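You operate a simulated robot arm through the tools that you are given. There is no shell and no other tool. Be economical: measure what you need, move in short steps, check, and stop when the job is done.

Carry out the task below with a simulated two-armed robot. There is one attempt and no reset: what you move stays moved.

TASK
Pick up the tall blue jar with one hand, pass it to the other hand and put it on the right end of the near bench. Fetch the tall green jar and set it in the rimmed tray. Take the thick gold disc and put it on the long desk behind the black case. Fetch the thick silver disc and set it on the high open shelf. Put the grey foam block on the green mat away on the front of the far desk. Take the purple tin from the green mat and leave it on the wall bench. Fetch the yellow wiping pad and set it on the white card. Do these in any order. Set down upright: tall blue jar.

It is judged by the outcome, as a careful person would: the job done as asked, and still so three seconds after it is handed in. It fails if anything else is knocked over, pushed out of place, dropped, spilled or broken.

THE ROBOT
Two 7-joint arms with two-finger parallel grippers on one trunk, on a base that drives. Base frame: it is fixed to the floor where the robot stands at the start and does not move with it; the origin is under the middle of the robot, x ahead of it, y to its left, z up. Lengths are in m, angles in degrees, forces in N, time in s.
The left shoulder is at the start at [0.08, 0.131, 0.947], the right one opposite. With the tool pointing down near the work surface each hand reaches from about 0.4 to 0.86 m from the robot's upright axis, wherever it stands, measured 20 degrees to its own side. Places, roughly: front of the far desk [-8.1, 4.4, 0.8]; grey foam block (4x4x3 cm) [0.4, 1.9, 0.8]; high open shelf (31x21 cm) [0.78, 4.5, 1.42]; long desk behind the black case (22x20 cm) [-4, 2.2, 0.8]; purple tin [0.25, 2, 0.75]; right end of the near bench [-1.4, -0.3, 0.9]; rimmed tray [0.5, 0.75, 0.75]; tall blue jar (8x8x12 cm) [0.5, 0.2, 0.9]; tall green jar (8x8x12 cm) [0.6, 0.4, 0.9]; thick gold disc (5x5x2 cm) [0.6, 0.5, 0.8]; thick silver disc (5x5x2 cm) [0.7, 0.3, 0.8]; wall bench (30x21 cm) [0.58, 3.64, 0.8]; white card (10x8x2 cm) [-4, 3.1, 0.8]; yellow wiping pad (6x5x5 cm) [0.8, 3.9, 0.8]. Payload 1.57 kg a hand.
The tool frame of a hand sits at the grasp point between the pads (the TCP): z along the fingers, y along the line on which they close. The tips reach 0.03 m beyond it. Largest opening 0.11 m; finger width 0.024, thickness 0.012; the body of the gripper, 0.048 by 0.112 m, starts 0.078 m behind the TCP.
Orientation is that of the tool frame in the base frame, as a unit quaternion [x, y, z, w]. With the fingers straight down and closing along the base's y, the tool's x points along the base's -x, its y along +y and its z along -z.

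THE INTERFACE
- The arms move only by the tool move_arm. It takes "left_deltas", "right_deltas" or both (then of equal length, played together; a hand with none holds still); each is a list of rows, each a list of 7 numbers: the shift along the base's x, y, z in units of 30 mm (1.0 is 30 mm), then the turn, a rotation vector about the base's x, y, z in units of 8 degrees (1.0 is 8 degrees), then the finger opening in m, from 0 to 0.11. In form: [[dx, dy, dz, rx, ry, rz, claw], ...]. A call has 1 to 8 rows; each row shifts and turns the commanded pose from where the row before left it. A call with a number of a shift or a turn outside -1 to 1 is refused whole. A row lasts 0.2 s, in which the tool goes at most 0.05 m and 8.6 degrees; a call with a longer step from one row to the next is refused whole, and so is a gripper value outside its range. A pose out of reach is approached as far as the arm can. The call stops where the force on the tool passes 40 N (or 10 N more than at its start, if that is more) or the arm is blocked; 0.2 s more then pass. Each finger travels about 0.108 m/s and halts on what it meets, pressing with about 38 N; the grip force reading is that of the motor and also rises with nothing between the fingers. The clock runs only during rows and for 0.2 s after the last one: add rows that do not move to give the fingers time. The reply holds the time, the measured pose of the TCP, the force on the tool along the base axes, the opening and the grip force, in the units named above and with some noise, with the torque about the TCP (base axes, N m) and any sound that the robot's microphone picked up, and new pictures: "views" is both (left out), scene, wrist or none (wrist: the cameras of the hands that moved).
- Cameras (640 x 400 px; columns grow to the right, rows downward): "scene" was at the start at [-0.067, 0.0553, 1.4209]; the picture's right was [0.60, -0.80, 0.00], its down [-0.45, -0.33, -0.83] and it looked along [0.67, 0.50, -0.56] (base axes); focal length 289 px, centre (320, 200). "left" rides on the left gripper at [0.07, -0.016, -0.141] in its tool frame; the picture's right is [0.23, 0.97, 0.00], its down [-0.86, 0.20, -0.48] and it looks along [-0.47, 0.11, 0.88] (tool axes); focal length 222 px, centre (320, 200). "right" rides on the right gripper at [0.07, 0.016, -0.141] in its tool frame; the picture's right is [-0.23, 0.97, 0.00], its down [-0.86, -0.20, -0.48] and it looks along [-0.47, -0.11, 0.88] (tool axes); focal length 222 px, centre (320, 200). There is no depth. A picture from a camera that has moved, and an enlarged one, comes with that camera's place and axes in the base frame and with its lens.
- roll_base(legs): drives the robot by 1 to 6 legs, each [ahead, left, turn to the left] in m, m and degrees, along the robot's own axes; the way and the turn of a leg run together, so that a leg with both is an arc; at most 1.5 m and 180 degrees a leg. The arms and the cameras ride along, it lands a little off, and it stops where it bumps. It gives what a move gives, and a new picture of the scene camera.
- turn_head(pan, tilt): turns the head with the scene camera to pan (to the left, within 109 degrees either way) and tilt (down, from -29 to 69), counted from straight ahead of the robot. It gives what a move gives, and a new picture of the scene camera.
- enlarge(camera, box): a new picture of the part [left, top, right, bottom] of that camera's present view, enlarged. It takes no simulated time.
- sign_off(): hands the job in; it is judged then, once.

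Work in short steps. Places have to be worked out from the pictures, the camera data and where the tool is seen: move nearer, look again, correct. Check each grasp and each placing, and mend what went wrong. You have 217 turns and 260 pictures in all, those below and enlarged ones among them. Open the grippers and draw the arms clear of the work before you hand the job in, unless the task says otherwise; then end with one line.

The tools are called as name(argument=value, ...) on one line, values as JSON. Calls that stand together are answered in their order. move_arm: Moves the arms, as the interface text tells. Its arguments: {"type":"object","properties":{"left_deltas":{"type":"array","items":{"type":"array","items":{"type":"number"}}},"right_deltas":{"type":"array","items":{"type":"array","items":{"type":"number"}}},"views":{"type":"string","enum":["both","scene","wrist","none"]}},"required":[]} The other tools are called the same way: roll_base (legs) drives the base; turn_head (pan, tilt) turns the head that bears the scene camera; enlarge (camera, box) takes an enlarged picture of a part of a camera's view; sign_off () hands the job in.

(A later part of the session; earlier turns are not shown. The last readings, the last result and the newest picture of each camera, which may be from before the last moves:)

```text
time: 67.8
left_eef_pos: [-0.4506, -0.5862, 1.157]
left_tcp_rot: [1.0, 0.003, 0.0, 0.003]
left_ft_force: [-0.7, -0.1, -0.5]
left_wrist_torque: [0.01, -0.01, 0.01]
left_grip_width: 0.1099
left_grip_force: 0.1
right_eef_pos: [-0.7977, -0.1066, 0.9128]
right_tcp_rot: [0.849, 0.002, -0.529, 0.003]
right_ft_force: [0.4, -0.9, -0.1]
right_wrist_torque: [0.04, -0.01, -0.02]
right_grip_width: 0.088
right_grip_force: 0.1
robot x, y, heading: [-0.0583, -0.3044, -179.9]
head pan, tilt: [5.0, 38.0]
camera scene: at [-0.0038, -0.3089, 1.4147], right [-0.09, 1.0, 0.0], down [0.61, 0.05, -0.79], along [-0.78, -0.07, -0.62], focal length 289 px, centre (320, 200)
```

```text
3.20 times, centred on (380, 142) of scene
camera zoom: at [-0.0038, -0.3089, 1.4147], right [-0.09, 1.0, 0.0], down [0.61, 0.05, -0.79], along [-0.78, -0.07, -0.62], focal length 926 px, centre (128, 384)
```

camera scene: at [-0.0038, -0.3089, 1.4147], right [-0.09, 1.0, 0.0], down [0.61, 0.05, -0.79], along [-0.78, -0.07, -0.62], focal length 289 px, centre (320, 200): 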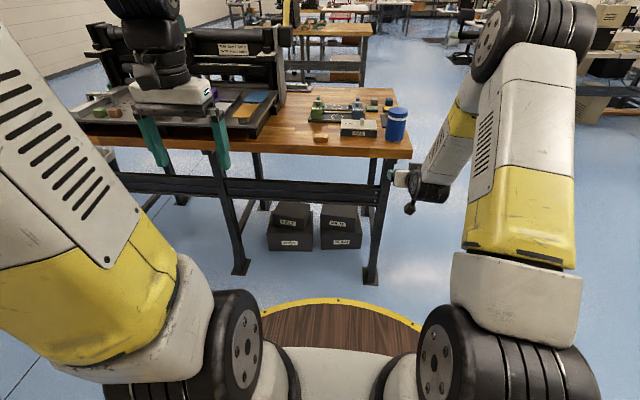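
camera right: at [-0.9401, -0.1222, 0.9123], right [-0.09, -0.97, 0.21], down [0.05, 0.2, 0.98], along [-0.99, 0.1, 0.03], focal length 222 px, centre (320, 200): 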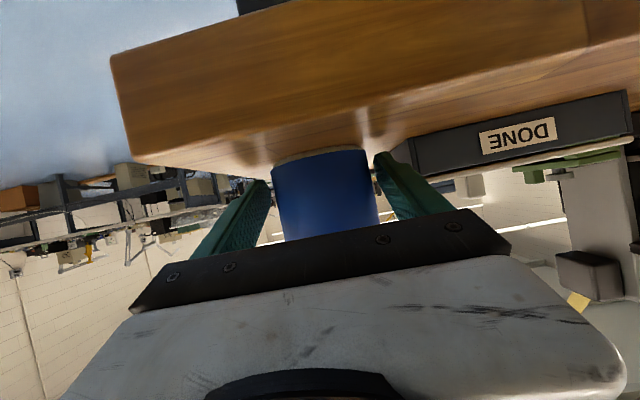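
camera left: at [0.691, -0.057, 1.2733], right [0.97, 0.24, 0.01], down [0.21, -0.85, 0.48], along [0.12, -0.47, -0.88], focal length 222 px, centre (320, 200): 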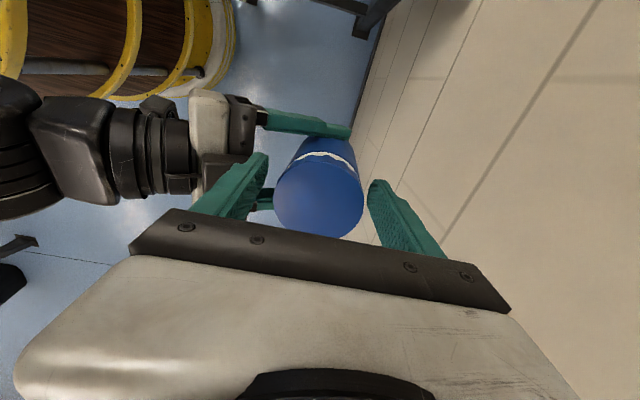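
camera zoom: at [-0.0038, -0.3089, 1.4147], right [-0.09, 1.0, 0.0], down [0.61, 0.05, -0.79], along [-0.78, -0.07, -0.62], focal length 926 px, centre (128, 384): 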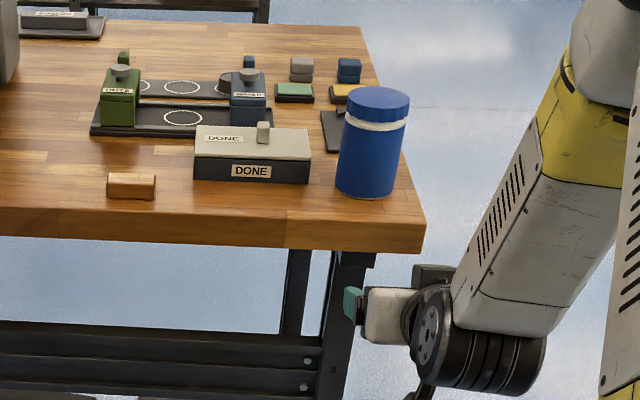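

The blue jar stands upright on the right end of the bench and nothing else moved. Now I turn back toward the wall table and move beside the green jar.

roll_base(legs=[[0, 0, 90], [0, 0, 90]])

move_arm(right_deltas=[[-0.2, 0, 0.8, 0, 1, 0, 0.11], [-0.2, 0, 0.8, 0, 1, 0, 0.11], [-0.2, 0, 0.8, 0, 1, 0, 0.11], [-0.3, 0, 0.8, 0, 1, 0, 0.11], [-0.4, 0, 0.8, 0, 1, 0, 0.11], [-0.6, 0, 0.5, 0, 1, 0, 0.11], [-0.6, 0, 0.5, 0, 1, 0, 0.11], [-0.6, 0, 0.5, 0, 1, 0, 0.11]], views="none")

roll_base(legs=[[0, 0.5, 0]])

```text
time: 75.8
left_eef_pos: [0.3303, -0.0194, 1.1567]
left_tcp_rot: [-0.005, 1.0, 0.003, 0.001]
left_ft_force: [-0.4, -0.7, 0.1]
left_wrist_torque: [0.02, 0.01, 0.01]
left_grip_width: 0.1099
left_grip_force: 0.2
right_eef_pos: [0.681, -0.4979, 0.9124]
right_tcp_rot: [-0.005, 0.849, 0.005, 0.528]
right_ft_force: [-0.1, -0.4, -0.4]
right_wrist_torque: [-0.01, -0.04, 0.02]
right_grip_width: 0.0877
right_grip_force: 0.2
robot x, y, heading: [-0.0579, -0.3022, 0.3]
head pan, tilt: [5.0, 38.0]
camera scene: at [-0.1113, -0.2942, 1.4146], right [0.09, -1.0, 0.0], down [-0.61, -0.06, -0.79], along [0.78, 0.07, -0.62], focal length 289 px, centre (320, 200)
```

scene: 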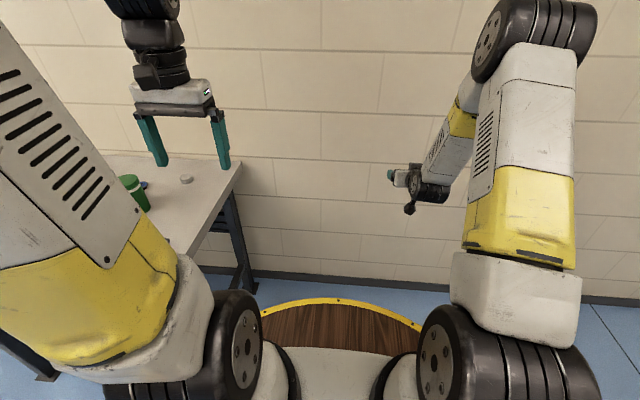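

```text
time: 77.6
left_eef_pos: [0.3306, -0.0195, 1.1567]
left_tcp_rot: [-0.006, 1.0, 0.003, 0.001]
left_ft_force: [0.2, -0.6, -0.4]
left_wrist_torque: [0.01, -0.01, 0.0]
left_grip_width: 0.1098
left_grip_force: 0.0
right_eef_pos: [0.5866, -0.4972, 1.0782]
right_tcp_rot: [-0.001, 1.0, 0.006, -0.002]
right_ft_force: [0.2, 0.2, 0.2]
right_wrist_torque: [-0.01, -0.01, 0.01]
right_grip_width: 0.11
right_grip_force: 0.1
robot x, y, heading: [-0.0599, -0.3002, 0.4]
head pan, tilt: [5.0, 38.0]
```

```text
time: 80.6
left_eef_pos: [0.3279, 0.4843, 1.1577]
left_tcp_rot: [-0.005, 1.0, 0.003, 0.0]
left_ft_force: [-0.2, 0.2, -0.7]
left_wrist_torque: [-0.02, 0.0, -0.02]
left_grip_width: 0.1102
left_grip_force: 0.1
right_eef_pos: [0.5827, 0.0058, 1.0781]
right_tcp_rot: [-0.002, 1.0, 0.006, -0.001]
right_ft_force: [-0.2, -0.1, 0.1]
right_wrist_torque: [-0.02, -0.03, 0.0]
right_grip_width: 0.1102
right_grip_force: 0.1
robot x, y, heading: [-0.0615, 0.196, 0.3]
head pan, tilt: [5.0, 38.0]
camera scene: at [-0.1139, 0.2089, 1.4146], right [0.09, -1.0, 0.0], down [-0.61, -0.06, -0.79], along [0.78, 0.07, -0.62], focal length 289 px, centre (320, 200)
```

scene: 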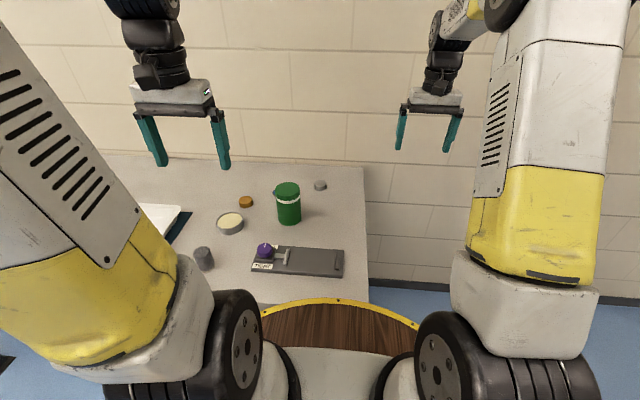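

Clear view: green jar ≈(0.568,0.37), gold ≈(0.62,0.526), silver ≈(0.734,0.285). I move the left hand over the green jar.

move_arm(left_deltas=[[1, -0.475, -0.3, 0, 0, 0, 0.11], [1, -0.475, -0.3, 0, 0, 0, 0.11], [1, -0.475, -0.3, 0, 0, 0, 0.11], [1, -0.475, -0.3, 0, 0, 0, 0.11], [1, -0.475, -0.3, 0, 0, 0, 0.11], [1, -0.475, -0.3, 0, 0, 0, 0.11], [1, -0.475, -0.3, 0, 0, 0, 0.11], [1, -0.475, -0.3, 0, 0, 0, 0.11]], views="wrist")

```text
time: 82.4
left_eef_pos: [0.5684, 0.3709, 1.0849]
left_tcp_rot: [-0.005, 1.0, 0.003, 0.001]
left_ft_force: [-1.1, -0.1, 0.0]
left_wrist_torque: [-0.01, -0.07, 0.02]
left_grip_width: 0.1099
left_grip_force: 0.1
right_eef_pos: [0.5843, 0.0044, 1.0786]
right_tcp_rot: [-0.001, 1.0, 0.006, -0.001]
right_ft_force: [0.0, -0.5, 0.5]
right_wrist_torque: [0.01, -0.02, 0.0]
right_grip_width: 0.1101
right_grip_force: 0.1
robot x, y, heading: [-0.0629, 0.202, 0.0]
head pan, tilt: [5.0, 38.0]
camera left: at [0.4981, 0.3524, 1.2261], right [-0.24, 0.97, 0.0], down [0.85, 0.21, 0.48], along [0.47, 0.12, -0.88], focal length 222 px, centre (320, 200)
```

left: 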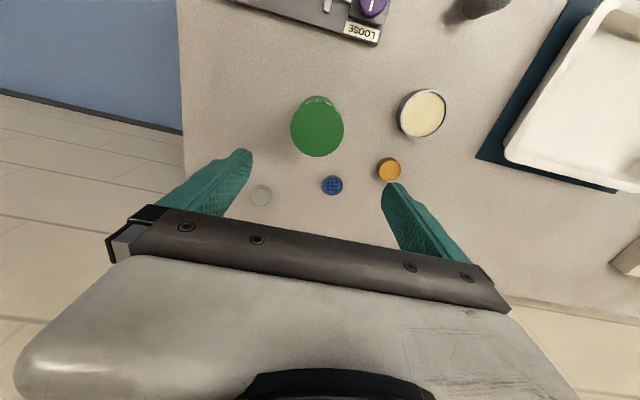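

Refined green jar: (0.562,0.365). Descend around it to TCP 0.875.

move_arm(left_deltas=[[-0.2, -0.2, -1, 0, 0, 0, 0.11], [0, 0, -1, 0, 0, 0, 0.11], [0, 0, -1, 0, 0, 0, 0.11], [0, 0, -1, 0, 0, 0, 0.11], [0, 0, -1, 0, 0, 0, 0.11], [0, 0, -1, 0, 0, 0, 0.11], [0, 0, -1, 0, 0, 0, 0.11], [0, 0, 0, 0, 0, 0, 0.11]], views="wrist")

```text
time: 84.2
left_eef_pos: [0.5625, 0.3643, 0.876]
left_tcp_rot: [-0.005, 1.0, 0.003, 0.001]
left_ft_force: [0.7, -0.1, 0.5]
left_wrist_torque: [-0.04, -0.02, 0.01]
left_grip_width: 0.11
left_grip_force: 0.0
right_eef_pos: [0.5837, 0.0046, 1.0773]
right_tcp_rot: [-0.001, 1.0, 0.007, -0.002]
right_ft_force: [0.1, -0.1, 0.3]
right_wrist_torque: [0.03, -0.02, 0.03]
right_grip_width: 0.1099
right_grip_force: 0.1
robot x, y, heading: [-0.0628, 0.1986, 0.4]
head pan, tilt: [5.0, 38.0]
camera left: at [0.4921, 0.3459, 1.0157], right [-0.24, 0.97, 0.0], down [0.85, 0.21, 0.48], along [0.47, 0.12, -0.88], focal length 222 px, centre (320, 200)
```

left: 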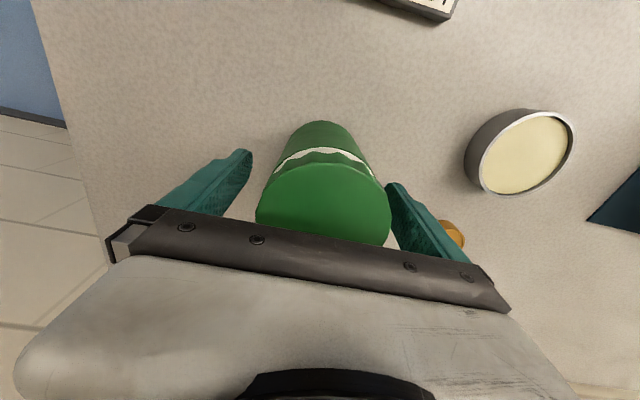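

The jar axis is ~1 cm nearer (x≈0.551). Shift back, then close and lift gently.

move_arm(left_deltas=[[-0.35, -0.05, -0.1, 0, 0, 0, 0.11], [0, 0, 0, 0, 0, 0, 0.05], [0, 0, 0, 0, 0, 0, 0.05], [0, 0, 0, 0, 0, 0, 0.05], [0, 0, 0, 0, 0, 0, 0.05], [0, 0, 0.2, 0, 0, 0, 0.05], [0, 0, 0.4, 0, 0, 0, 0.05], [0, 0, 0.4, 0, 0, 0, 0.05]], views="wrist")

```text
time: 86.0
left_eef_pos: [0.5522, 0.3615, 0.9023]
left_tcp_rot: [-0.005, 1.0, 0.003, -0.001]
left_ft_force: [0.1, 0.8, -5.1]
left_wrist_torque: [-0.01, 0.07, -0.02]
left_grip_width: 0.0728
left_grip_force: 38.0
right_eef_pos: [0.5849, 0.0047, 1.078]
right_tcp_rot: [-0.002, 1.0, 0.006, -0.002]
right_ft_force: [0.3, 0.2, 0.5]
right_wrist_torque: [0.01, 0.06, -0.05]
right_grip_width: 0.1099
right_grip_force: 0.2
robot x, y, heading: [-0.0652, 0.2034, 0.5]
head pan, tilt: [5.0, 38.0]
camera left: at [0.482, 0.3436, 1.0427], right [-0.24, 0.97, 0.0], down [0.85, 0.21, 0.48], along [0.47, 0.12, -0.88], focal length 222 px, centre (320, 200)
```

left: 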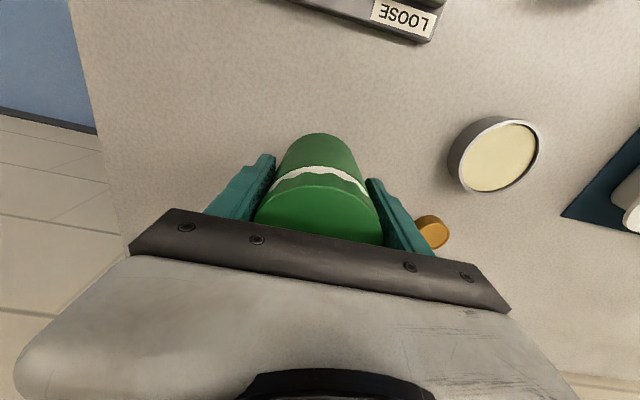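

Held firmly. Lift and move toward the tray, then look.

move_arm(left_deltas=[[0, 0, 0.9, 0, 0, 0, 0.05], [0, 0.3, 0.9, 0, 0, 0, 0.05], [0, 0.8, 0.9, 0, 0, 0, 0.05], [-0.1, 1, 0.7, 0, 0, 0, 0.05], [-0.1, 1, 0, 0, 0, 0, 0.05], [-0.1, 1, 0, 0, 0, 0, 0.05], [-0.1, 1, 0, 0, 0, 0, 0.05], [-0.1, 1, 0, 0, 0, 0, 0.05]], views="wrist")

turn_head(pan=45, tilt=38)

```text
time: 87.8
left_eef_pos: [0.5371, 0.5457, 1.0035]
left_tcp_rot: [-0.004, 1.0, 0.002, 0.0]
left_ft_force: [0.0, -0.6, -4.9]
left_wrist_torque: [0.02, 0.05, -0.01]
left_grip_width: 0.0727
left_grip_force: 37.7
right_eef_pos: [0.5844, 0.0064, 1.0787]
right_tcp_rot: [0.0, 1.0, 0.006, -0.001]
right_ft_force: [-0.3, -1.0, 0.6]
right_wrist_torque: [0.04, -0.02, -0.05]
right_grip_width: 0.1098
right_grip_force: 0.0
robot x, y, heading: [-0.0602, 0.2002, 0.3]
head pan, tilt: [5.0, 38.0]
camera left: at [0.4673, 0.5276, 1.1442], right [-0.24, 0.97, 0.0], down [0.85, 0.2, 0.48], along [0.47, 0.12, -0.88], focal length 222 px, centre (320, 200)
```

left: 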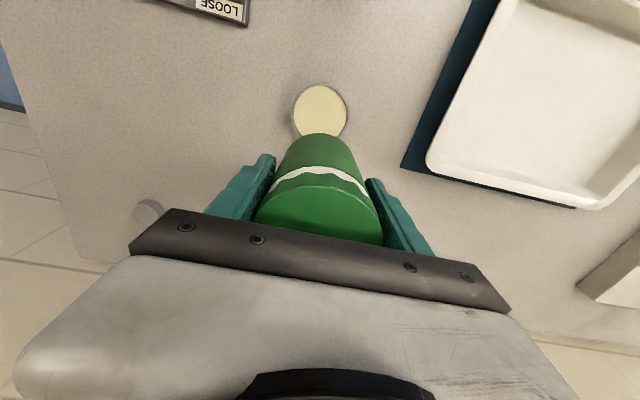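

```text
time: 88.8
left_eef_pos: [0.5374, 0.5454, 1.0033]
left_tcp_rot: [-0.005, 1.0, 0.002, 0.0]
left_ft_force: [1.0, -0.5, -5.7]
left_wrist_torque: [-0.02, 0.06, 0.0]
left_grip_width: 0.073
left_grip_force: 38.1
right_eef_pos: [0.5846, 0.0043, 1.0781]
right_tcp_rot: [-0.002, 1.0, 0.006, -0.001]
right_ft_force: [-0.4, 0.1, 0.1]
right_wrist_torque: [0.0, -0.01, 0.04]
right_grip_width: 0.1099
right_grip_force: 0.0
robot x, y, heading: [-0.0602, 0.1981, 0.4]
head pan, tilt: [45.0, 38.0]
camera scene: at [-0.1389, 0.2623, 1.4147], right [0.71, -0.7, 0.0], down [-0.43, -0.44, -0.79], along [0.55, 0.56, -0.62], focal length 289 px, centre (320, 200)
```

scene: 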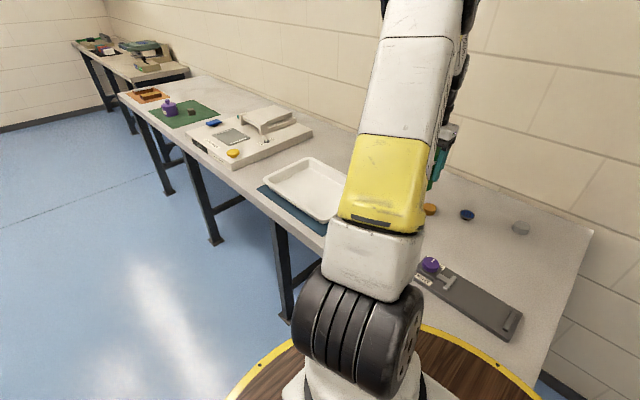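

The tray spans x≈0.32–0.56, y≈0.72–1.03. I carry the jar to (0.45,0.80) above it.

move_arm(left_deltas=[[-0.36, 1, 0, 0, 0, 0, 0.05], [-0.36, 1, 0, 0, 0, 0, 0.05], [-0.36, 1, 0, 0, 0, 0, 0.05], [-0.36, 1, 0, 0, 0, 0, 0.05], [-0.36, 1, 0, 0, 0, 0, 0.05], [-0.36, 1, 0, 0, 0, 0, 0.05], [-0.36, 1, 0, 0, 0, 0, 0.05], [-0.36, 1, 0, 0, 0, 0, 0.05]], views="both")

```text
time: 90.6
left_eef_pos: [0.4503, 0.7838, 1.0045]
left_tcp_rot: [-0.004, 1.0, 0.001, 0.001]
left_ft_force: [0.3, -0.3, -4.8]
left_wrist_torque: [0.0, 0.05, 0.01]
left_grip_width: 0.0728
left_grip_force: 37.9
right_eef_pos: [0.5835, 0.0049, 1.077]
right_tcp_rot: [-0.002, 1.0, 0.007, -0.002]
right_ft_force: [0.6, 0.0, -0.2]
right_wrist_torque: [-0.03, 0.02, 0.03]
right_grip_width: 0.1101
right_grip_force: 0.1
robot x, y, heading: [-0.0624, 0.203, 0.4]
head pan, tilt: [45.0, 38.0]
camera scene: at [-0.1388, 0.2622, 1.4147], right [0.71, -0.7, 0.0], down [-0.43, -0.44, -0.79], along [0.55, 0.56, -0.62], focal length 289 px, centre (320, 200)
camera left: at [0.3809, 0.7661, 1.1456], right [-0.24, 0.97, 0.0], down [0.85, 0.21, 0.48], along [0.47, 0.12, -0.88], focal length 222 px, centre (320, 200)
```

scene: 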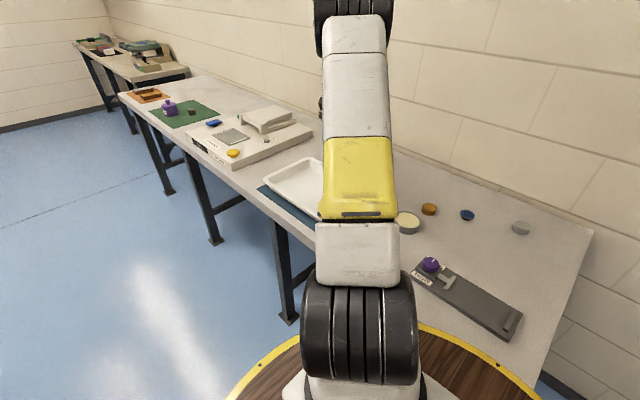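
left: 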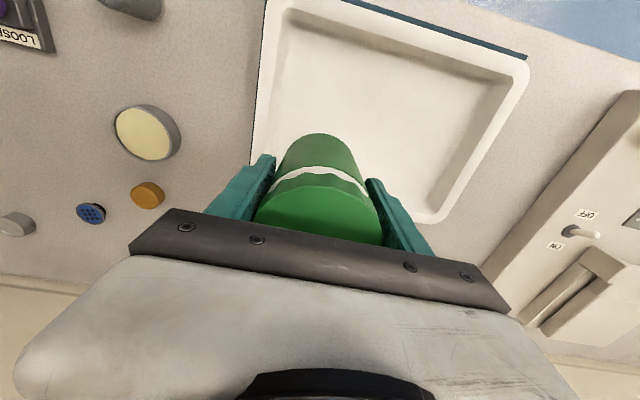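

The jar is over the tray near its right rim; I shift 4.5 cm further in and lower.

move_arm(left_deltas=[[-0.2, 0.75, 0, 0, 0, 0, 0.05], [-0.2, 0.75, 0, 0, 0, 0, 0.05], [0, 0, -0.7, 0, 0, 0, 0.05], [0, 0, -0.8, 0, 0, 0, 0.05], [0, 0, -0.8, 0, 0, 0, 0.05], [0, 0, -0.4, 0, 0, 0, 0.05], [0, 0, 0, 0, 0, 0, 0.05]], views="wrist")

```text
time: 92.2
left_eef_pos: [0.4382, 0.8311, 0.9227]
left_tcp_rot: [-0.006, 1.0, 0.003, 0.0]
left_ft_force: [-0.3, 0.6, -4.2]
left_wrist_torque: [-0.02, 0.04, 0.03]
left_grip_width: 0.0728
left_grip_force: 37.9
right_eef_pos: [0.5826, 0.0054, 1.0775]
right_tcp_rot: [-0.002, 1.0, 0.006, -0.002]
right_ft_force: [0.1, 0.7, -0.1]
right_wrist_torque: [0.0, 0.02, -0.01]
right_grip_width: 0.1099
right_grip_force: 0.1
robot x, y, heading: [-0.0614, 0.1972, 0.3]
head pan, tilt: [45.0, 38.0]
camera left: at [0.368, 0.8124, 1.0639], right [-0.24, 0.97, 0.0], down [0.85, 0.21, 0.48], along [0.47, 0.12, -0.88], focal length 222 px, centre (320, 200)
```

left: 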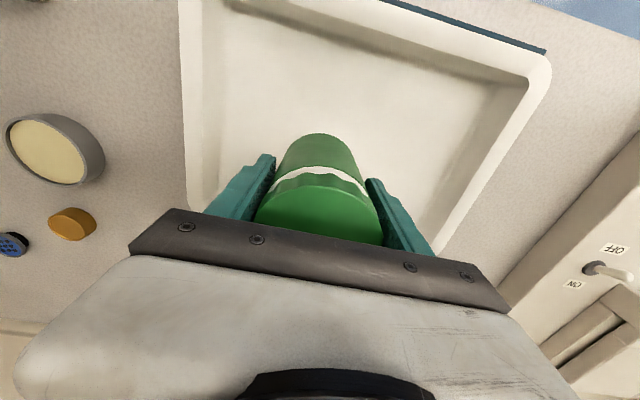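

Inside the rim. Lower in small steps until contact.

move_arm(left_deltas=[[0, 0, -0.3, 0, 0, 0, 0.05], [0, 0, -0.3, 0, 0, 0, 0.05], [0, 0, -0.2, 0, 0, 0, 0.05], [0, 0, -0.15, 0, 0, 0, 0.05], [0, 0, -0.15, 0, 0, 0, 0.05], [0, 0, -0.15, 0, 0, 0, 0.05], [0, 0, -0.15, 0, 0, 0, 0.05], [0, 0, -0.1, 0, 0, 0, 0.05]], views="none")

```text
time: 94.0
left_eef_pos: [0.4394, 0.8323, 0.8786]
left_tcp_rot: [-0.006, 1.0, 0.003, 0.001]
left_ft_force: [-1.9, 0.2, 4.0]
left_wrist_torque: [-0.34, 0.0, -0.04]
left_grip_width: 0.073
left_grip_force: 38.0
right_eef_pos: [0.5849, 0.0051, 1.0795]
right_tcp_rot: [0.0, 1.0, 0.005, -0.002]
right_ft_force: [0.2, 0.1, 0.4]
right_wrist_torque: [0.03, 0.0, -0.03]
right_grip_width: 0.1098
right_grip_force: 0.1
robot x, y, heading: [-0.0617, 0.198, 0.4]
head pan, tilt: [45.0, 38.0]
```

Contact with the tray floor (force now +4 N). Open and rise.

move_arm(left_deltas=[[0, 0, 0, 0, 0, 0, 0.085], [0, 0, 0, 0, 0, 0, 0.1], [0, 0, 0, 0, 0, 0, 0.1], [0, 0, 0.8, 0, 0, 0, 0.1], [0, 0, 1, 0, 0, 0, 0.1], [0, 0, 1, 0, 0, 0, 0.1], [0, 0, 1, 0, 0, 0, 0.11], [0, 0, 1, 0, 0, 0, 0.11]], views="wrist")

```text
time: 95.8
left_eef_pos: [0.4377, 0.83, 1.0219]
left_tcp_rot: [-0.005, 1.0, 0.003, -0.001]
left_ft_force: [-0.5, 0.1, -0.3]
left_wrist_torque: [0.0, 0.04, 0.01]
left_grip_width: 0.1099
left_grip_force: 0.1
right_eef_pos: [0.5843, 0.0057, 1.0785]
right_tcp_rot: [-0.002, 1.0, 0.006, -0.001]
right_ft_force: [-0.2, 0.0, -0.1]
right_wrist_torque: [-0.03, -0.02, -0.02]
right_grip_width: 0.1098
right_grip_force: 0.1
robot x, y, heading: [-0.0587, 0.2021, 0.2]
head pan, tilt: [45.0, 38.0]
camera left: at [0.3687, 0.8125, 1.1629], right [-0.24, 0.97, 0.0], down [0.85, 0.21, 0.48], along [0.47, 0.12, -0.88], focal length 222 px, centre (320, 200)
```

left: 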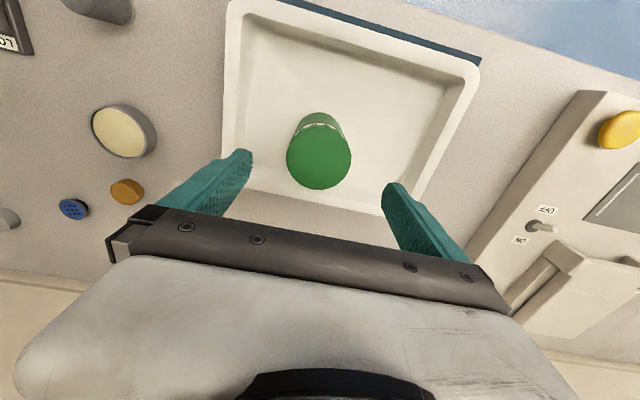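

The green jar is in the tray. I move the base 0.2 m left so gold suits the left hand and silver the right, then bring both hands over them.

roll_base(legs=[[0, 0.2, -0.3]])

move_arm(left_deltas=[[0.5, -1, 0, 0, 0, 0, 0.09], [0.5, -1, 0, 0, 0, 0, 0.09], [0.5, -1, 0, 0, 0, 0, 0.09], [0.5, -1, 0, 0, 0, 0, 0.09], [0.5, -1, 0, 0, 0, 0, 0.09], [0.5, -1, 0, 0, 0, 0, 0.09], [0.5, -1, 0, 0, 0, 0, 0.09], [0.5, -1, 0, 0, 0, 0, 0.09]], right_deltas=[[0.6, 0.35, 0, 0, 0, 0, 0.09], [0.6, 0.35, 0, 0, 0, 0, 0.09], [0.6, 0.35, 0, 0, 0, 0, 0.09], [0.6, 0.35, 0, 0, 0, 0, 0.09], [0.6, 0.35, 0, 0, 0, 0, 0.09], [0.6, 0.35, 0, 0, 0, 0, 0.09], [0.6, 0.35, 0, 0, 0, 0, 0.09], [0.6, 0.35, 0, 0, 0, 0, 0.09]], views="none")

move_arm(left_deltas=[[0.3, -1, 0, 0, 0, 0, 0.09], [0.3, -1, 0, 0, 0, 0, 0.09], [0.3, -1, 0, 0, 0, 0, 0.09], [0.3, -1, 0, 0, 0, 0, 0.09], [0.3, -1, 0, 0, 0, 0, 0.09], [0.3, -1, 0, 0, 0, 0, 0.09], [0.2, -1, 0, 0, 0, 0, 0.09], [0, 0, 0, 0, 0, 0, 0.09]], right_deltas=[[0, 0, 0, 0, 0, 0, 0.09], [0, 0, 0, 0, 0, 0, 0.09], [0, 0, 0, 0, 0, 0, 0.09], [0, 0, 0, 0, 0, 0, 0.09], [0, 0, 0, 0, 0, 0, 0.09], [0, 0, 0, 0, 0, 0, 0.09], [0, 0, 0, 0, 0, 0, 0.09], [0, 0, 0, 0, 0, 0, 0.09]], views="wrist")

```text
time: 97.4
left_eef_pos: [0.4401, 1.0297, 1.0214]
left_tcp_rot: [-0.004, 1.0, 0.003, 0.001]
left_ft_force: [0.2, -0.6, 0.1]
left_wrist_torque: [0.02, -0.01, 0.02]
left_grip_width: 0.1099
left_grip_force: 0.1
right_eef_pos: [0.5834, 0.2046, 1.0787]
right_tcp_rot: [-0.002, 1.0, 0.007, -0.002]
right_ft_force: [0.0, -0.7, 0.3]
right_wrist_torque: [0.03, -0.02, 0.01]
right_grip_width: 0.1101
right_grip_force: 0.0
robot x, y, heading: [-0.0604, 0.399, 0.1]
head pan, tilt: [45.0, 38.0]
camera scene: at [-0.1397, 0.4629, 1.4147], right [0.71, -0.7, 0.0], down [-0.43, -0.44, -0.79], along [0.56, 0.56, -0.62], focal length 289 px, centre (320, 200)
```

scene: 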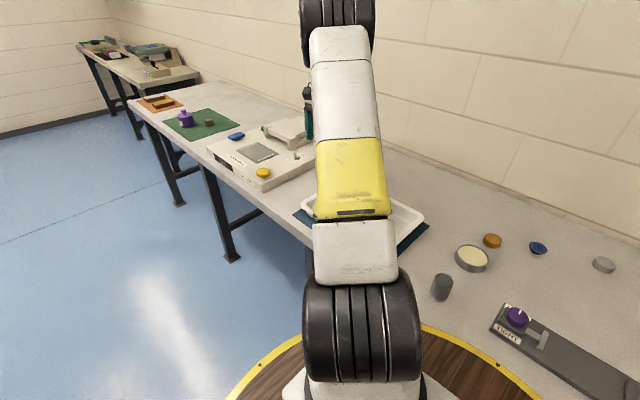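

```text
time: 99.2
left_eef_pos: [0.5591, 0.7897, 1.0217]
left_tcp_rot: [-0.004, 1.0, 0.003, 0.001]
left_ft_force: [-0.8, 1.3, -0.1]
left_wrist_torque: [-0.04, -0.03, -0.03]
left_grip_width: 0.0901
left_grip_force: 0.0
right_eef_pos: [0.7234, 0.2884, 1.0768]
right_tcp_rot: [0.0, 1.0, 0.006, -0.003]
right_ft_force: [-0.1, -0.3, 0.7]
right_wrist_torque: [-0.02, -0.03, 0.02]
right_grip_width: 0.0897
right_grip_force: 0.1
right hand out of reach, approached as far as the arm can: row 8
robot x, y, heading: [-0.0624, 0.4025, 0.4]
head pan, tilt: [45.0, 38.0]
```

```text
time: 101.0
left_eef_pos: [0.6189, 0.581, 1.0219]
left_tcp_rot: [-0.005, 1.0, 0.001, 0.001]
left_ft_force: [-0.4, -0.3, 0.1]
left_wrist_torque: [0.03, 0.01, 0.01]
left_grip_width: 0.0899
left_grip_force: 0.1
right_eef_pos: [0.7238, 0.2887, 1.0779]
right_tcp_rot: [-0.001, 1.0, 0.006, -0.001]
right_ft_force: [0.1, 0.9, -0.9]
right_wrist_torque: [0.01, 0.01, 0.01]
right_grip_width: 0.0899
right_grip_force: 0.1
robot x, y, heading: [-0.0638, 0.4039, 0.1]
head pan, tilt: [45.0, 38.0]
camera right: at [0.654, 0.3019, 1.2191], right [0.23, 0.97, 0.01], down [0.86, -0.2, 0.47], along [0.46, -0.1, -0.88], focal length 222 px, centre (320, 200)
camera left: at [0.5489, 0.5621, 1.1626], right [-0.24, 0.97, 0.0], down [0.85, 0.2, 0.48], along [0.47, 0.12, -0.88], focal length 222 px, centre (320, 200)
```

right: 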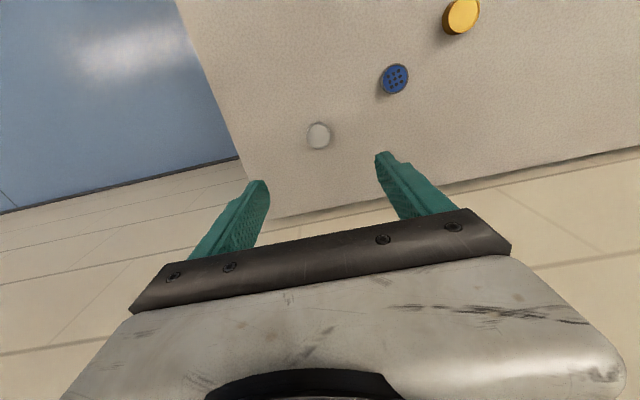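
left: 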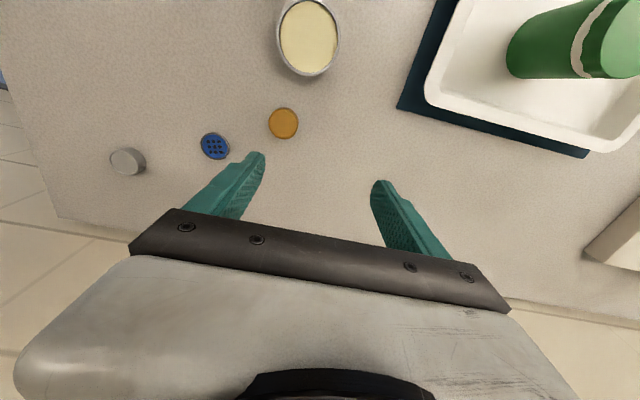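

Both discs measured: gold (0.621,0.525), silver (0.737,0.284). I centre both hands and descend partway.

move_arm(left_deltas=[[0, -0.95, 0, 0, 0, 0, 0.09], [0, -0.93, -0.5, 0, 0, 0, 0.09], [0, 0, -0.9, 0, 0, 0, 0.09], [0, 0, -0.9, 0, 0, 0, 0.09], [0, 0, -0.9, 0, 0, 0, 0.09], [0, 0, -0.8, 0, 0, 0, 0.09], [0, 0, 0, 0, 0, 0, 0.09]], right_deltas=[[0, -0.15, -0.9, 0, 0, 0, 0.09], [0, 0, -0.9, 0, 0, 0, 0.09], [0.2, 0, -0.9, 0, 0, 0, 0.09], [0.2, 0, -0.9, 0, 0, 0, 0.09], [0, 0, -0.9, 0, 0, 0, 0.09], [0, 0, -0.9, 0, 0, 0, 0.09], [0, 0, 0, 0, 0, 0, 0.09]], views="wrist")

```text
time: 102.6
left_eef_pos: [0.6186, 0.5231, 0.9014]
left_tcp_rot: [-0.004, 1.0, 0.003, 0.002]
left_ft_force: [-0.4, -0.3, 0.1]
left_wrist_torque: [0.0, -0.03, 0.0]
left_grip_width: 0.0902
left_grip_force: 0.0
right_eef_pos: [0.7352, 0.2842, 0.9154]
right_tcp_rot: [0.0, 1.0, 0.006, -0.002]
right_ft_force: [-0.3, -0.1, -0.2]
right_wrist_torque: [-0.01, -0.04, -0.01]
right_grip_width: 0.09
right_grip_force: 0.1
robot x, y, heading: [-0.0644, 0.4022, 0.1]
head pan, tilt: [45.0, 38.0]
camera right: at [0.6665, 0.2975, 1.0571], right [0.23, 0.97, 0.01], down [0.86, -0.2, 0.47], along [0.46, -0.1, -0.88], focal length 222 px, centre (320, 200)
camera left: at [0.549, 0.5055, 1.0423], right [-0.23, 0.97, 0.0], down [0.85, 0.2, 0.48], along [0.47, 0.12, -0.88], focal length 222 px, centre (320, 200)
```

right: 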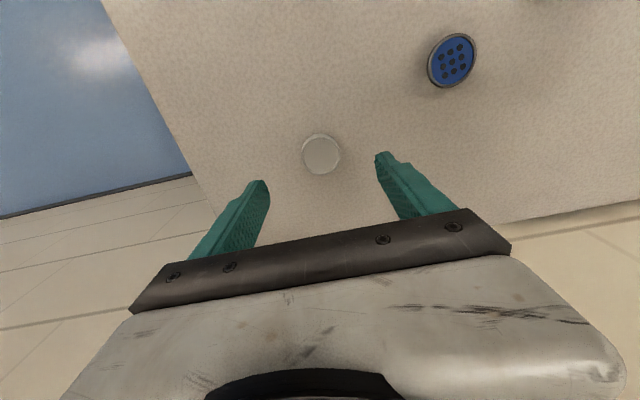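
left: 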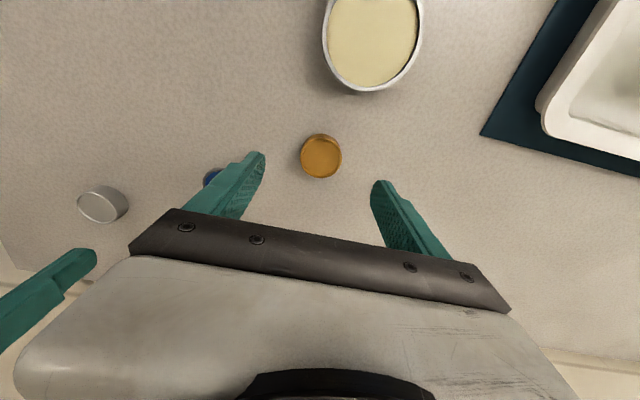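

Well centred. Descend both to just above the table (TCP ≈0.824).

move_arm(left_deltas=[[0.1, 0.08, -0.8, 0, 0, 0, 0.09], [0, 0, -0.8, 0, 0, 0, 0.09], [0, 0, -0.6, 0, 0, 0, 0.09], [0, 0, -0.3, 0, 0, 0, 0.09], [0, 0, 0, 0, 0, 0, 0.09]], right_deltas=[[0.08, 0, -0.9, 0, 0, 0, 0.09], [0, 0, -0.9, 0, 0, 0, 0.09], [0, 0, -0.8, 0, 0, 0, 0.09], [0, 0, -0.4, 0, 0, 0, 0.09], [0, 0, 0, 0, 0, 0, 0.09]], views="wrist")

```text
time: 103.8
left_eef_pos: [0.6223, 0.5255, 0.8301]
left_tcp_rot: [-0.003, 1.0, 0.001, 0.004]
left_ft_force: [-6.8, 0.7, 33.1]
left_wrist_torque: [-1.64, 0.56, -0.4]
left_grip_width: 0.0893
left_grip_force: 0.0
right_eef_pos: [0.7374, 0.2847, 0.831]
right_tcp_rot: [0.0, 1.0, 0.006, 0.001]
right_ft_force: [-4.2, -0.3, 32.6]
right_wrist_torque: [-1.7, 0.39, -0.21]
right_grip_width: 0.0895
right_grip_force: 0.0
robot x, y, heading: [-0.0646, 0.4006, 0.1]
head pan, tilt: [45.0, 38.0]
camera right: at [0.6672, 0.2977, 0.9719], right [0.23, 0.97, 0.01], down [0.85, -0.2, 0.48], along [0.47, -0.1, -0.88], focal length 222 px, centre (320, 200)
camera left: at [0.5515, 0.5079, 0.9709], right [-0.23, 0.97, 0.0], down [0.85, 0.2, 0.48], along [0.47, 0.12, -0.87], focal length 222 px, centre (320, 200)
```

right: 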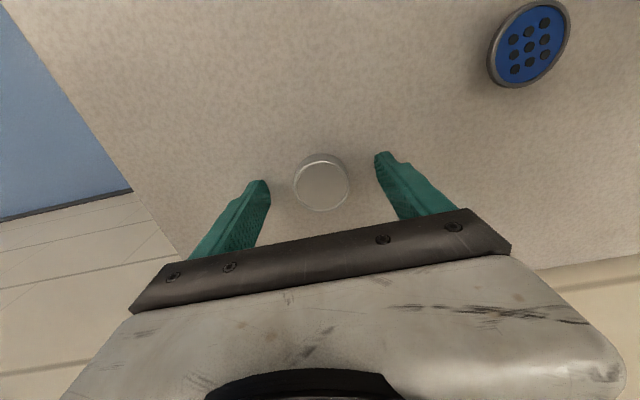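
left: 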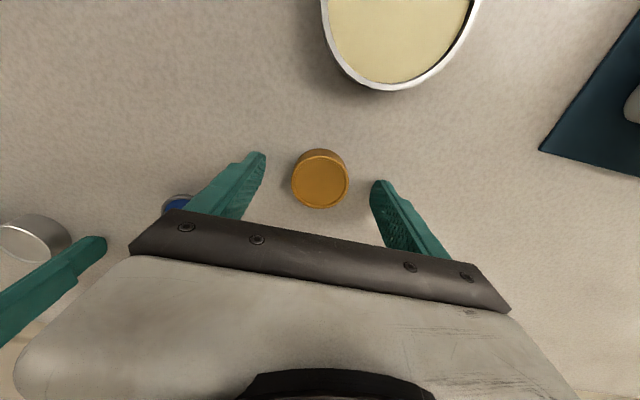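

Tips touch the table (so it is at 0.80). I raise 4 mm, shift back 5 mm to the disc centres, and close both.

move_arm(left_deltas=[[-0.17, 0, 0.15, 0, 0, 0, 0.09], [0, 0, 0, 0, 0, 0, 0.09], [0, 0, 0, 0, 0, 0, 0.03], [0, 0, 0, 0, 0, 0, 0.03], [0, 0, 0, 0, 0, 0, 0.03], [0, 0, 0, 0, 0, 0, 0.03], [0, 0, 0, 0, 0, 0, 0.03]], right_deltas=[[-0.13, 0, 0.15, 0, 0, 0, 0.09], [0, 0, 0, 0, 0, 0, 0.09], [0, 0, 0, 0, 0, 0, 0.03], [0, 0, 0, 0, 0, 0, 0.03], [0, 0, 0, 0, 0, 0, 0.03], [0, 0, 0, 0, 0, 0, 0.03], [0, 0, 0, 0, 0, 0, 0.03]], views="none")

move_arm(left_deltas=[[0, 0, 0.3, 0, 0, 0, 0.03], [0, 0, 0.6, 0, 0, 0, 0.03], [0, 0, 0.8, 0, 0, 0, 0.03], [0, 0, 1, 0, 0, 0, 0.03], [0, 0, 1, 0, 0, 0, 0.03], [0, 0, 1, 0, 0, 0, 0.03], [0, 0, 1, 0, 0, 0, 0.03]], right_deltas=[[0, 0, 0.3, 0, 0, 0, 0.03], [0, 0, 0.6, 0, 0, 0, 0.03], [0, 0, 0.8, 0, 0, 0, 0.03], [0, 0, 1, 0, 0, 0, 0.03], [0, 0, 1, 0, 0, 0, 0.03], [0, 0, 1, 0, 0, 0, 0.03], [0, 0, 1, 0, 0, 0, 0.03]], views="wrist")

```text
time: 105.4
left_eef_pos: [0.6168, 0.5259, 0.8325]
left_tcp_rot: [-0.004, 1.0, 0.003, 0.001]
left_ft_force: [-0.3, 0.7, 0.9]
left_wrist_torque: [0.01, 0.0, -0.02]
left_grip_width: 0.0422
left_grip_force: 37.8
right_eef_pos: [0.7334, 0.2835, 0.8306]
right_tcp_rot: [-0.001, 1.0, 0.006, -0.002]
right_ft_force: [-7.8, -19.2, 24.3]
right_wrist_torque: [-1.33, 0.04, -0.35]
right_grip_width: 0.0466
right_grip_force: 9.8
robot x, y, heading: [-0.0629, 0.3977, 0.1]
head pan, tilt: [45.0, 38.0]
```

```text
time: 107.0
left_eef_pos: [0.6174, 0.5259, 1.0032]
left_tcp_rot: [-0.003, 1.0, 0.003, 0.001]
left_ft_force: [0.1, 0.3, -0.5]
left_wrist_torque: [0.01, -0.01, -0.02]
left_grip_width: 0.0422
left_grip_force: 37.8
right_eef_pos: [0.7332, 0.2834, 1.0008]
right_tcp_rot: [-0.001, 1.0, 0.007, -0.002]
right_ft_force: [-0.4, -0.6, -1.4]
right_wrist_torque: [0.0, 0.01, 0.03]
right_grip_width: 0.0422
right_grip_force: 38.0
robot x, y, heading: [-0.0638, 0.4009, 0.2]
head pan, tilt: [45.0, 38.0]
camera right: at [0.6645, 0.298, 1.1427], right [0.23, 0.97, 0.01], down [0.86, -0.2, 0.47], along [0.46, -0.1, -0.88], focal length 222 px, centre (320, 200)
camera left: at [0.5467, 0.508, 1.1443], right [-0.23, 0.97, 0.0], down [0.85, 0.2, 0.48], along [0.47, 0.12, -0.88], focal length 222 px, centre (320, 200)
```

right: 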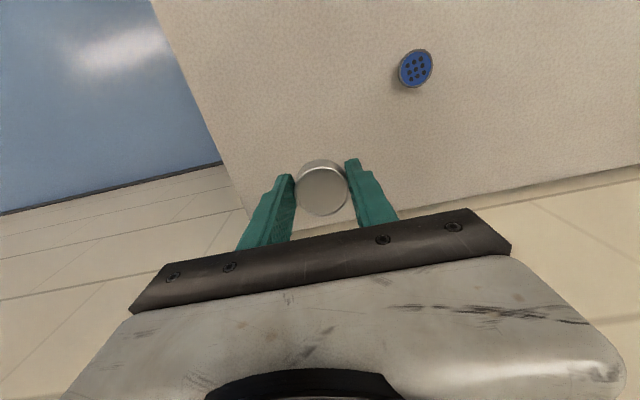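
left: 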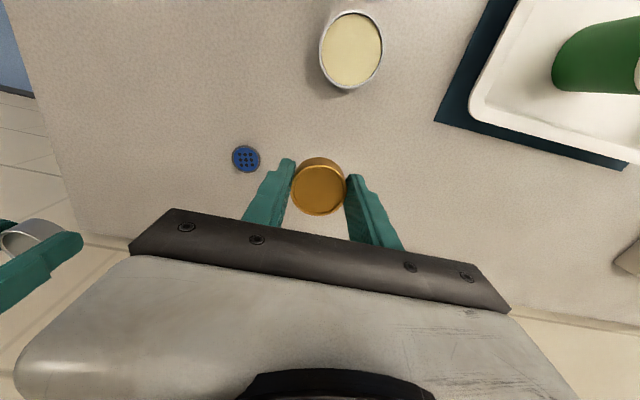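

Both discs are held (0.042 wide). I tuck both hands in and raise them for driving.

move_arm(left_deltas=[[-0.9, 0.5, 0.5, 0, 0, 0, 0.03], [-0.9, 0.5, 0.5, 0, 0, 0, 0.03], [-0.9, 0.5, 0.5, 0, 0, 0, 0.03], [-0.9, 0.5, 0.5, 0, 0, 0, 0.03], [-0.9, 0.5, 0.5, 0, 0, 0, 0.03], [-0.9, 0.5, 0.5, 0, 0, 0, 0.03], [-0.9, 0.5, 0.5, 0, 0, 0, 0.03], [-0.9, 0.5, 0.5, 0, 0, 0, 0.03]], right_deltas=[[-1, -0.4, 0.5, 0, 0, 0, 0.03], [-1, -0.4, 0.5, 0, 0, 0, 0.03], [-1, -0.4, 0.5, 0, 0, 0, 0.03], [-1, -0.4, 0.5, 0, 0, 0, 0.03], [-1, -0.4, 0.5, 0, 0, 0, 0.03], [-1, -0.4, 0.5, 0, 0, 0, 0.03], [-1, -0.4, 0.5, 0, 0, 0, 0.03], [-1, -0.4, 0.5, 0, 0, 0, 0.03]], views="none")

roll_base(legs=[[-0.15, 0, 0], [0, 1.4, 0], [0, 1.3, 0], [0, 0.8, 0]])

turn_head(pan=15, tilt=5)

```text
time: 108.8
left_eef_pos: [0.4014, 0.645, 1.1242]
left_tcp_rot: [-0.003, 1.0, 0.002, 0.0]
left_ft_force: [0.7, -0.5, -0.8]
left_wrist_torque: [0.0, 0.07, 0.0]
left_grip_width: 0.0424
left_grip_force: 37.7
right_eef_pos: [0.4951, 0.1884, 1.1204]
right_tcp_rot: [-0.001, 1.0, 0.006, -0.003]
right_ft_force: [-0.2, 0.0, 0.2]
right_wrist_torque: [-0.01, 0.05, -0.01]
right_grip_width: 0.0424
right_grip_force: 38.3
robot x, y, heading: [-0.0611, 0.405, 0.1]
head pan, tilt: [45.0, 38.0]
```

```text
time: 126.8
left_eef_pos: [0.2435, 4.139, 1.1233]
left_tcp_rot: [-0.002, 1.0, 0.003, 0.001]
left_ft_force: [0.8, 0.7, -1.3]
left_wrist_torque: [-0.02, 0.03, 0.03]
left_grip_width: 0.0424
left_grip_force: 38.1
right_eef_pos: [0.3349, 3.6806, 1.1207]
right_tcp_rot: [0.002, 1.0, 0.005, -0.003]
right_ft_force: [0.0, -1.1, -0.5]
right_wrist_torque: [0.01, 0.0, 0.0]
right_grip_width: 0.0422
right_grip_force: 37.8
robot x, y, heading: [-0.2226, 3.893, -0.2]
head pan, tilt: [45.0, 38.0]
camera scene: at [-0.2982, 3.9587, 1.4147], right [0.71, -0.71, 0.0], down [-0.44, -0.43, -0.79], along [0.56, 0.56, -0.62], focal length 289 px, centre (320, 200)
```

scene: 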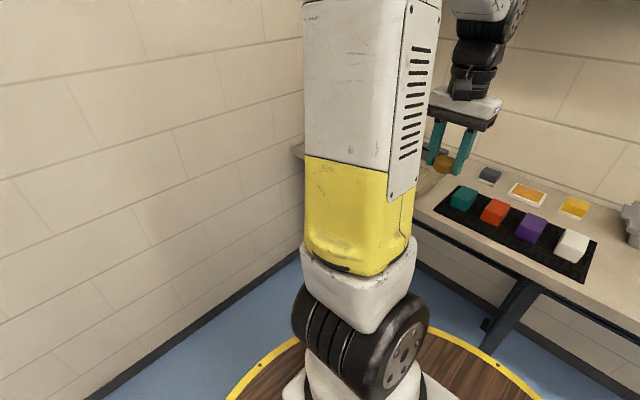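

```text
time: 127.8
left_eef_pos: [0.2435, 4.1377, 1.1228]
left_tcp_rot: [-0.001, 1.0, 0.002, 0.001]
left_ft_force: [-1.5, -0.4, -0.1]
left_wrist_torque: [-0.01, 0.05, -0.02]
left_grip_width: 0.0424
left_grip_force: 37.4
right_eef_pos: [0.3345, 3.6813, 1.1204]
right_tcp_rot: [0.001, 1.0, 0.006, -0.002]
right_ft_force: [-0.3, -1.1, -0.5]
right_wrist_torque: [0.0, 0.01, 0.02]
right_grip_width: 0.0421
right_grip_force: 38.0
robot x, y, heading: [-0.2211, 3.8927, -0.4]
head pan, tilt: [15.0, 5.0]
camera scene: at [-0.2706, 3.9215, 1.4673], right [0.26, -0.97, 0.0], down [-0.09, -0.02, -1.0], along [0.96, 0.26, -0.09], focal length 289 px, centre (320, 200)
```

scene: 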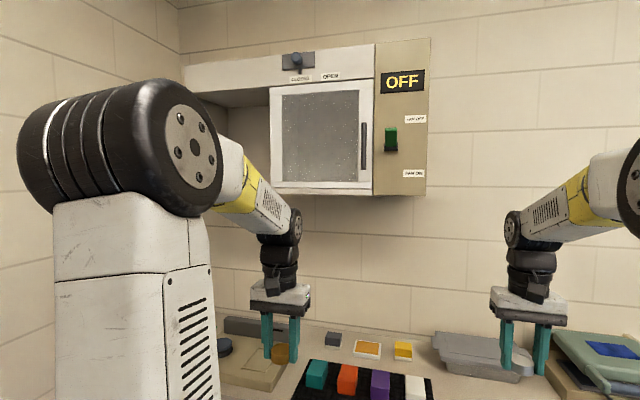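

The "open shelf" is the open left bay of the wall cabinet. To keep the disc flat there, I'd need a more horizontal grasp; I'll look at the bench for a free spot to regrasp and inspect the bay.

enlarge(camera="scene", box=[170, 40, 440, 210])

turn_head(pan=-10, tilt=35)

```text
2.35 times, centred on (305, 125) of scene
camera zoom: at [-0.2706, 3.9215, 1.4673], right [0.26, -0.97, 0.0], down [-0.09, -0.02, -1.0], along [0.96, 0.26, -0.09], focal length 681 px, centre (355, 376)
```

zoom: 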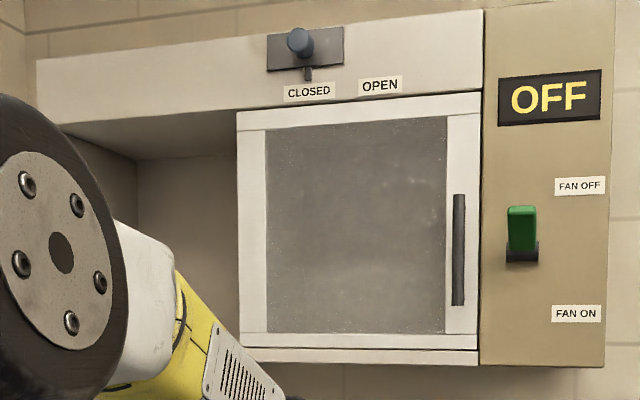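

```text
time: 128.7
left_eef_pos: [0.2435, 4.1383, 1.1239]
left_tcp_rot: [-0.002, 1.0, 0.003, 0.001]
left_ft_force: [-0.4, -0.3, -0.3]
left_wrist_torque: [-0.01, 0.03, 0.03]
left_grip_width: 0.0424
left_grip_force: 38.4
right_eef_pos: [0.335, 3.6804, 1.1198]
right_tcp_rot: [0.002, 1.0, 0.006, -0.002]
right_ft_force: [0.4, 0.5, -1.2]
right_wrist_torque: [-0.02, 0.01, -0.02]
right_grip_width: 0.0422
right_grip_force: 38.5
robot x, y, heading: [-0.2203, 3.8972, 0.3]
head pan, tilt: [-10.0, 35.0]
camera scene: at [-0.2726, 3.8824, 1.4193], right [-0.17, -0.98, 0.0], down [-0.56, 0.1, -0.82], along [0.81, -0.14, -0.57], focal length 289 px, centre (320, 200)
```

scene: 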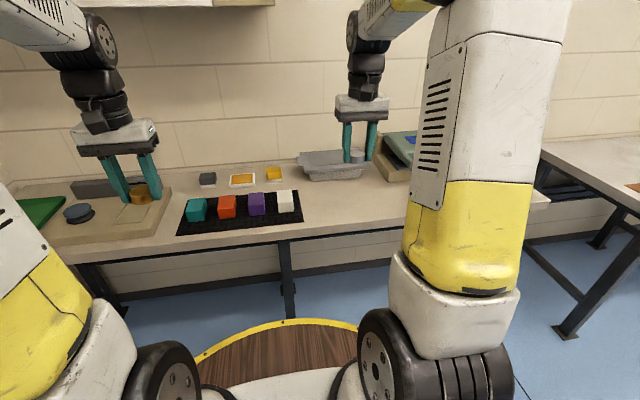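

There's free bench area around (0.6,3.63), between the mat and the grey basin. I enlarge to verify it and identify the yellow pad.

enlarge(camera="scene", box=[180, 130, 420, 270])

```text
2.67 times, centred on (300, 200) of scene
camera zoom: at [-0.2726, 3.8824, 1.4193], right [-0.17, -0.98, 0.0], down [-0.56, 0.1, -0.82], along [0.81, -0.14, -0.57], focal length 772 px, centre (373, 200)
```

zoom: 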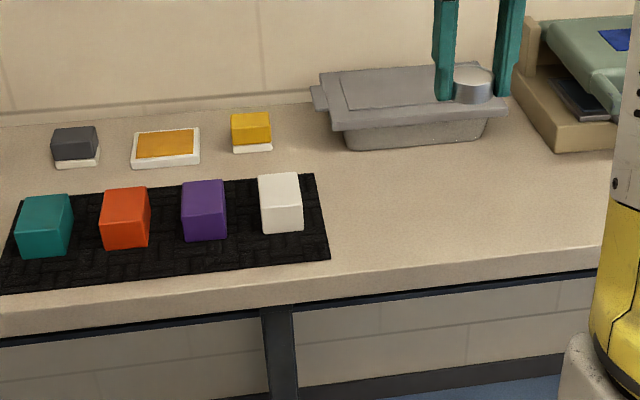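

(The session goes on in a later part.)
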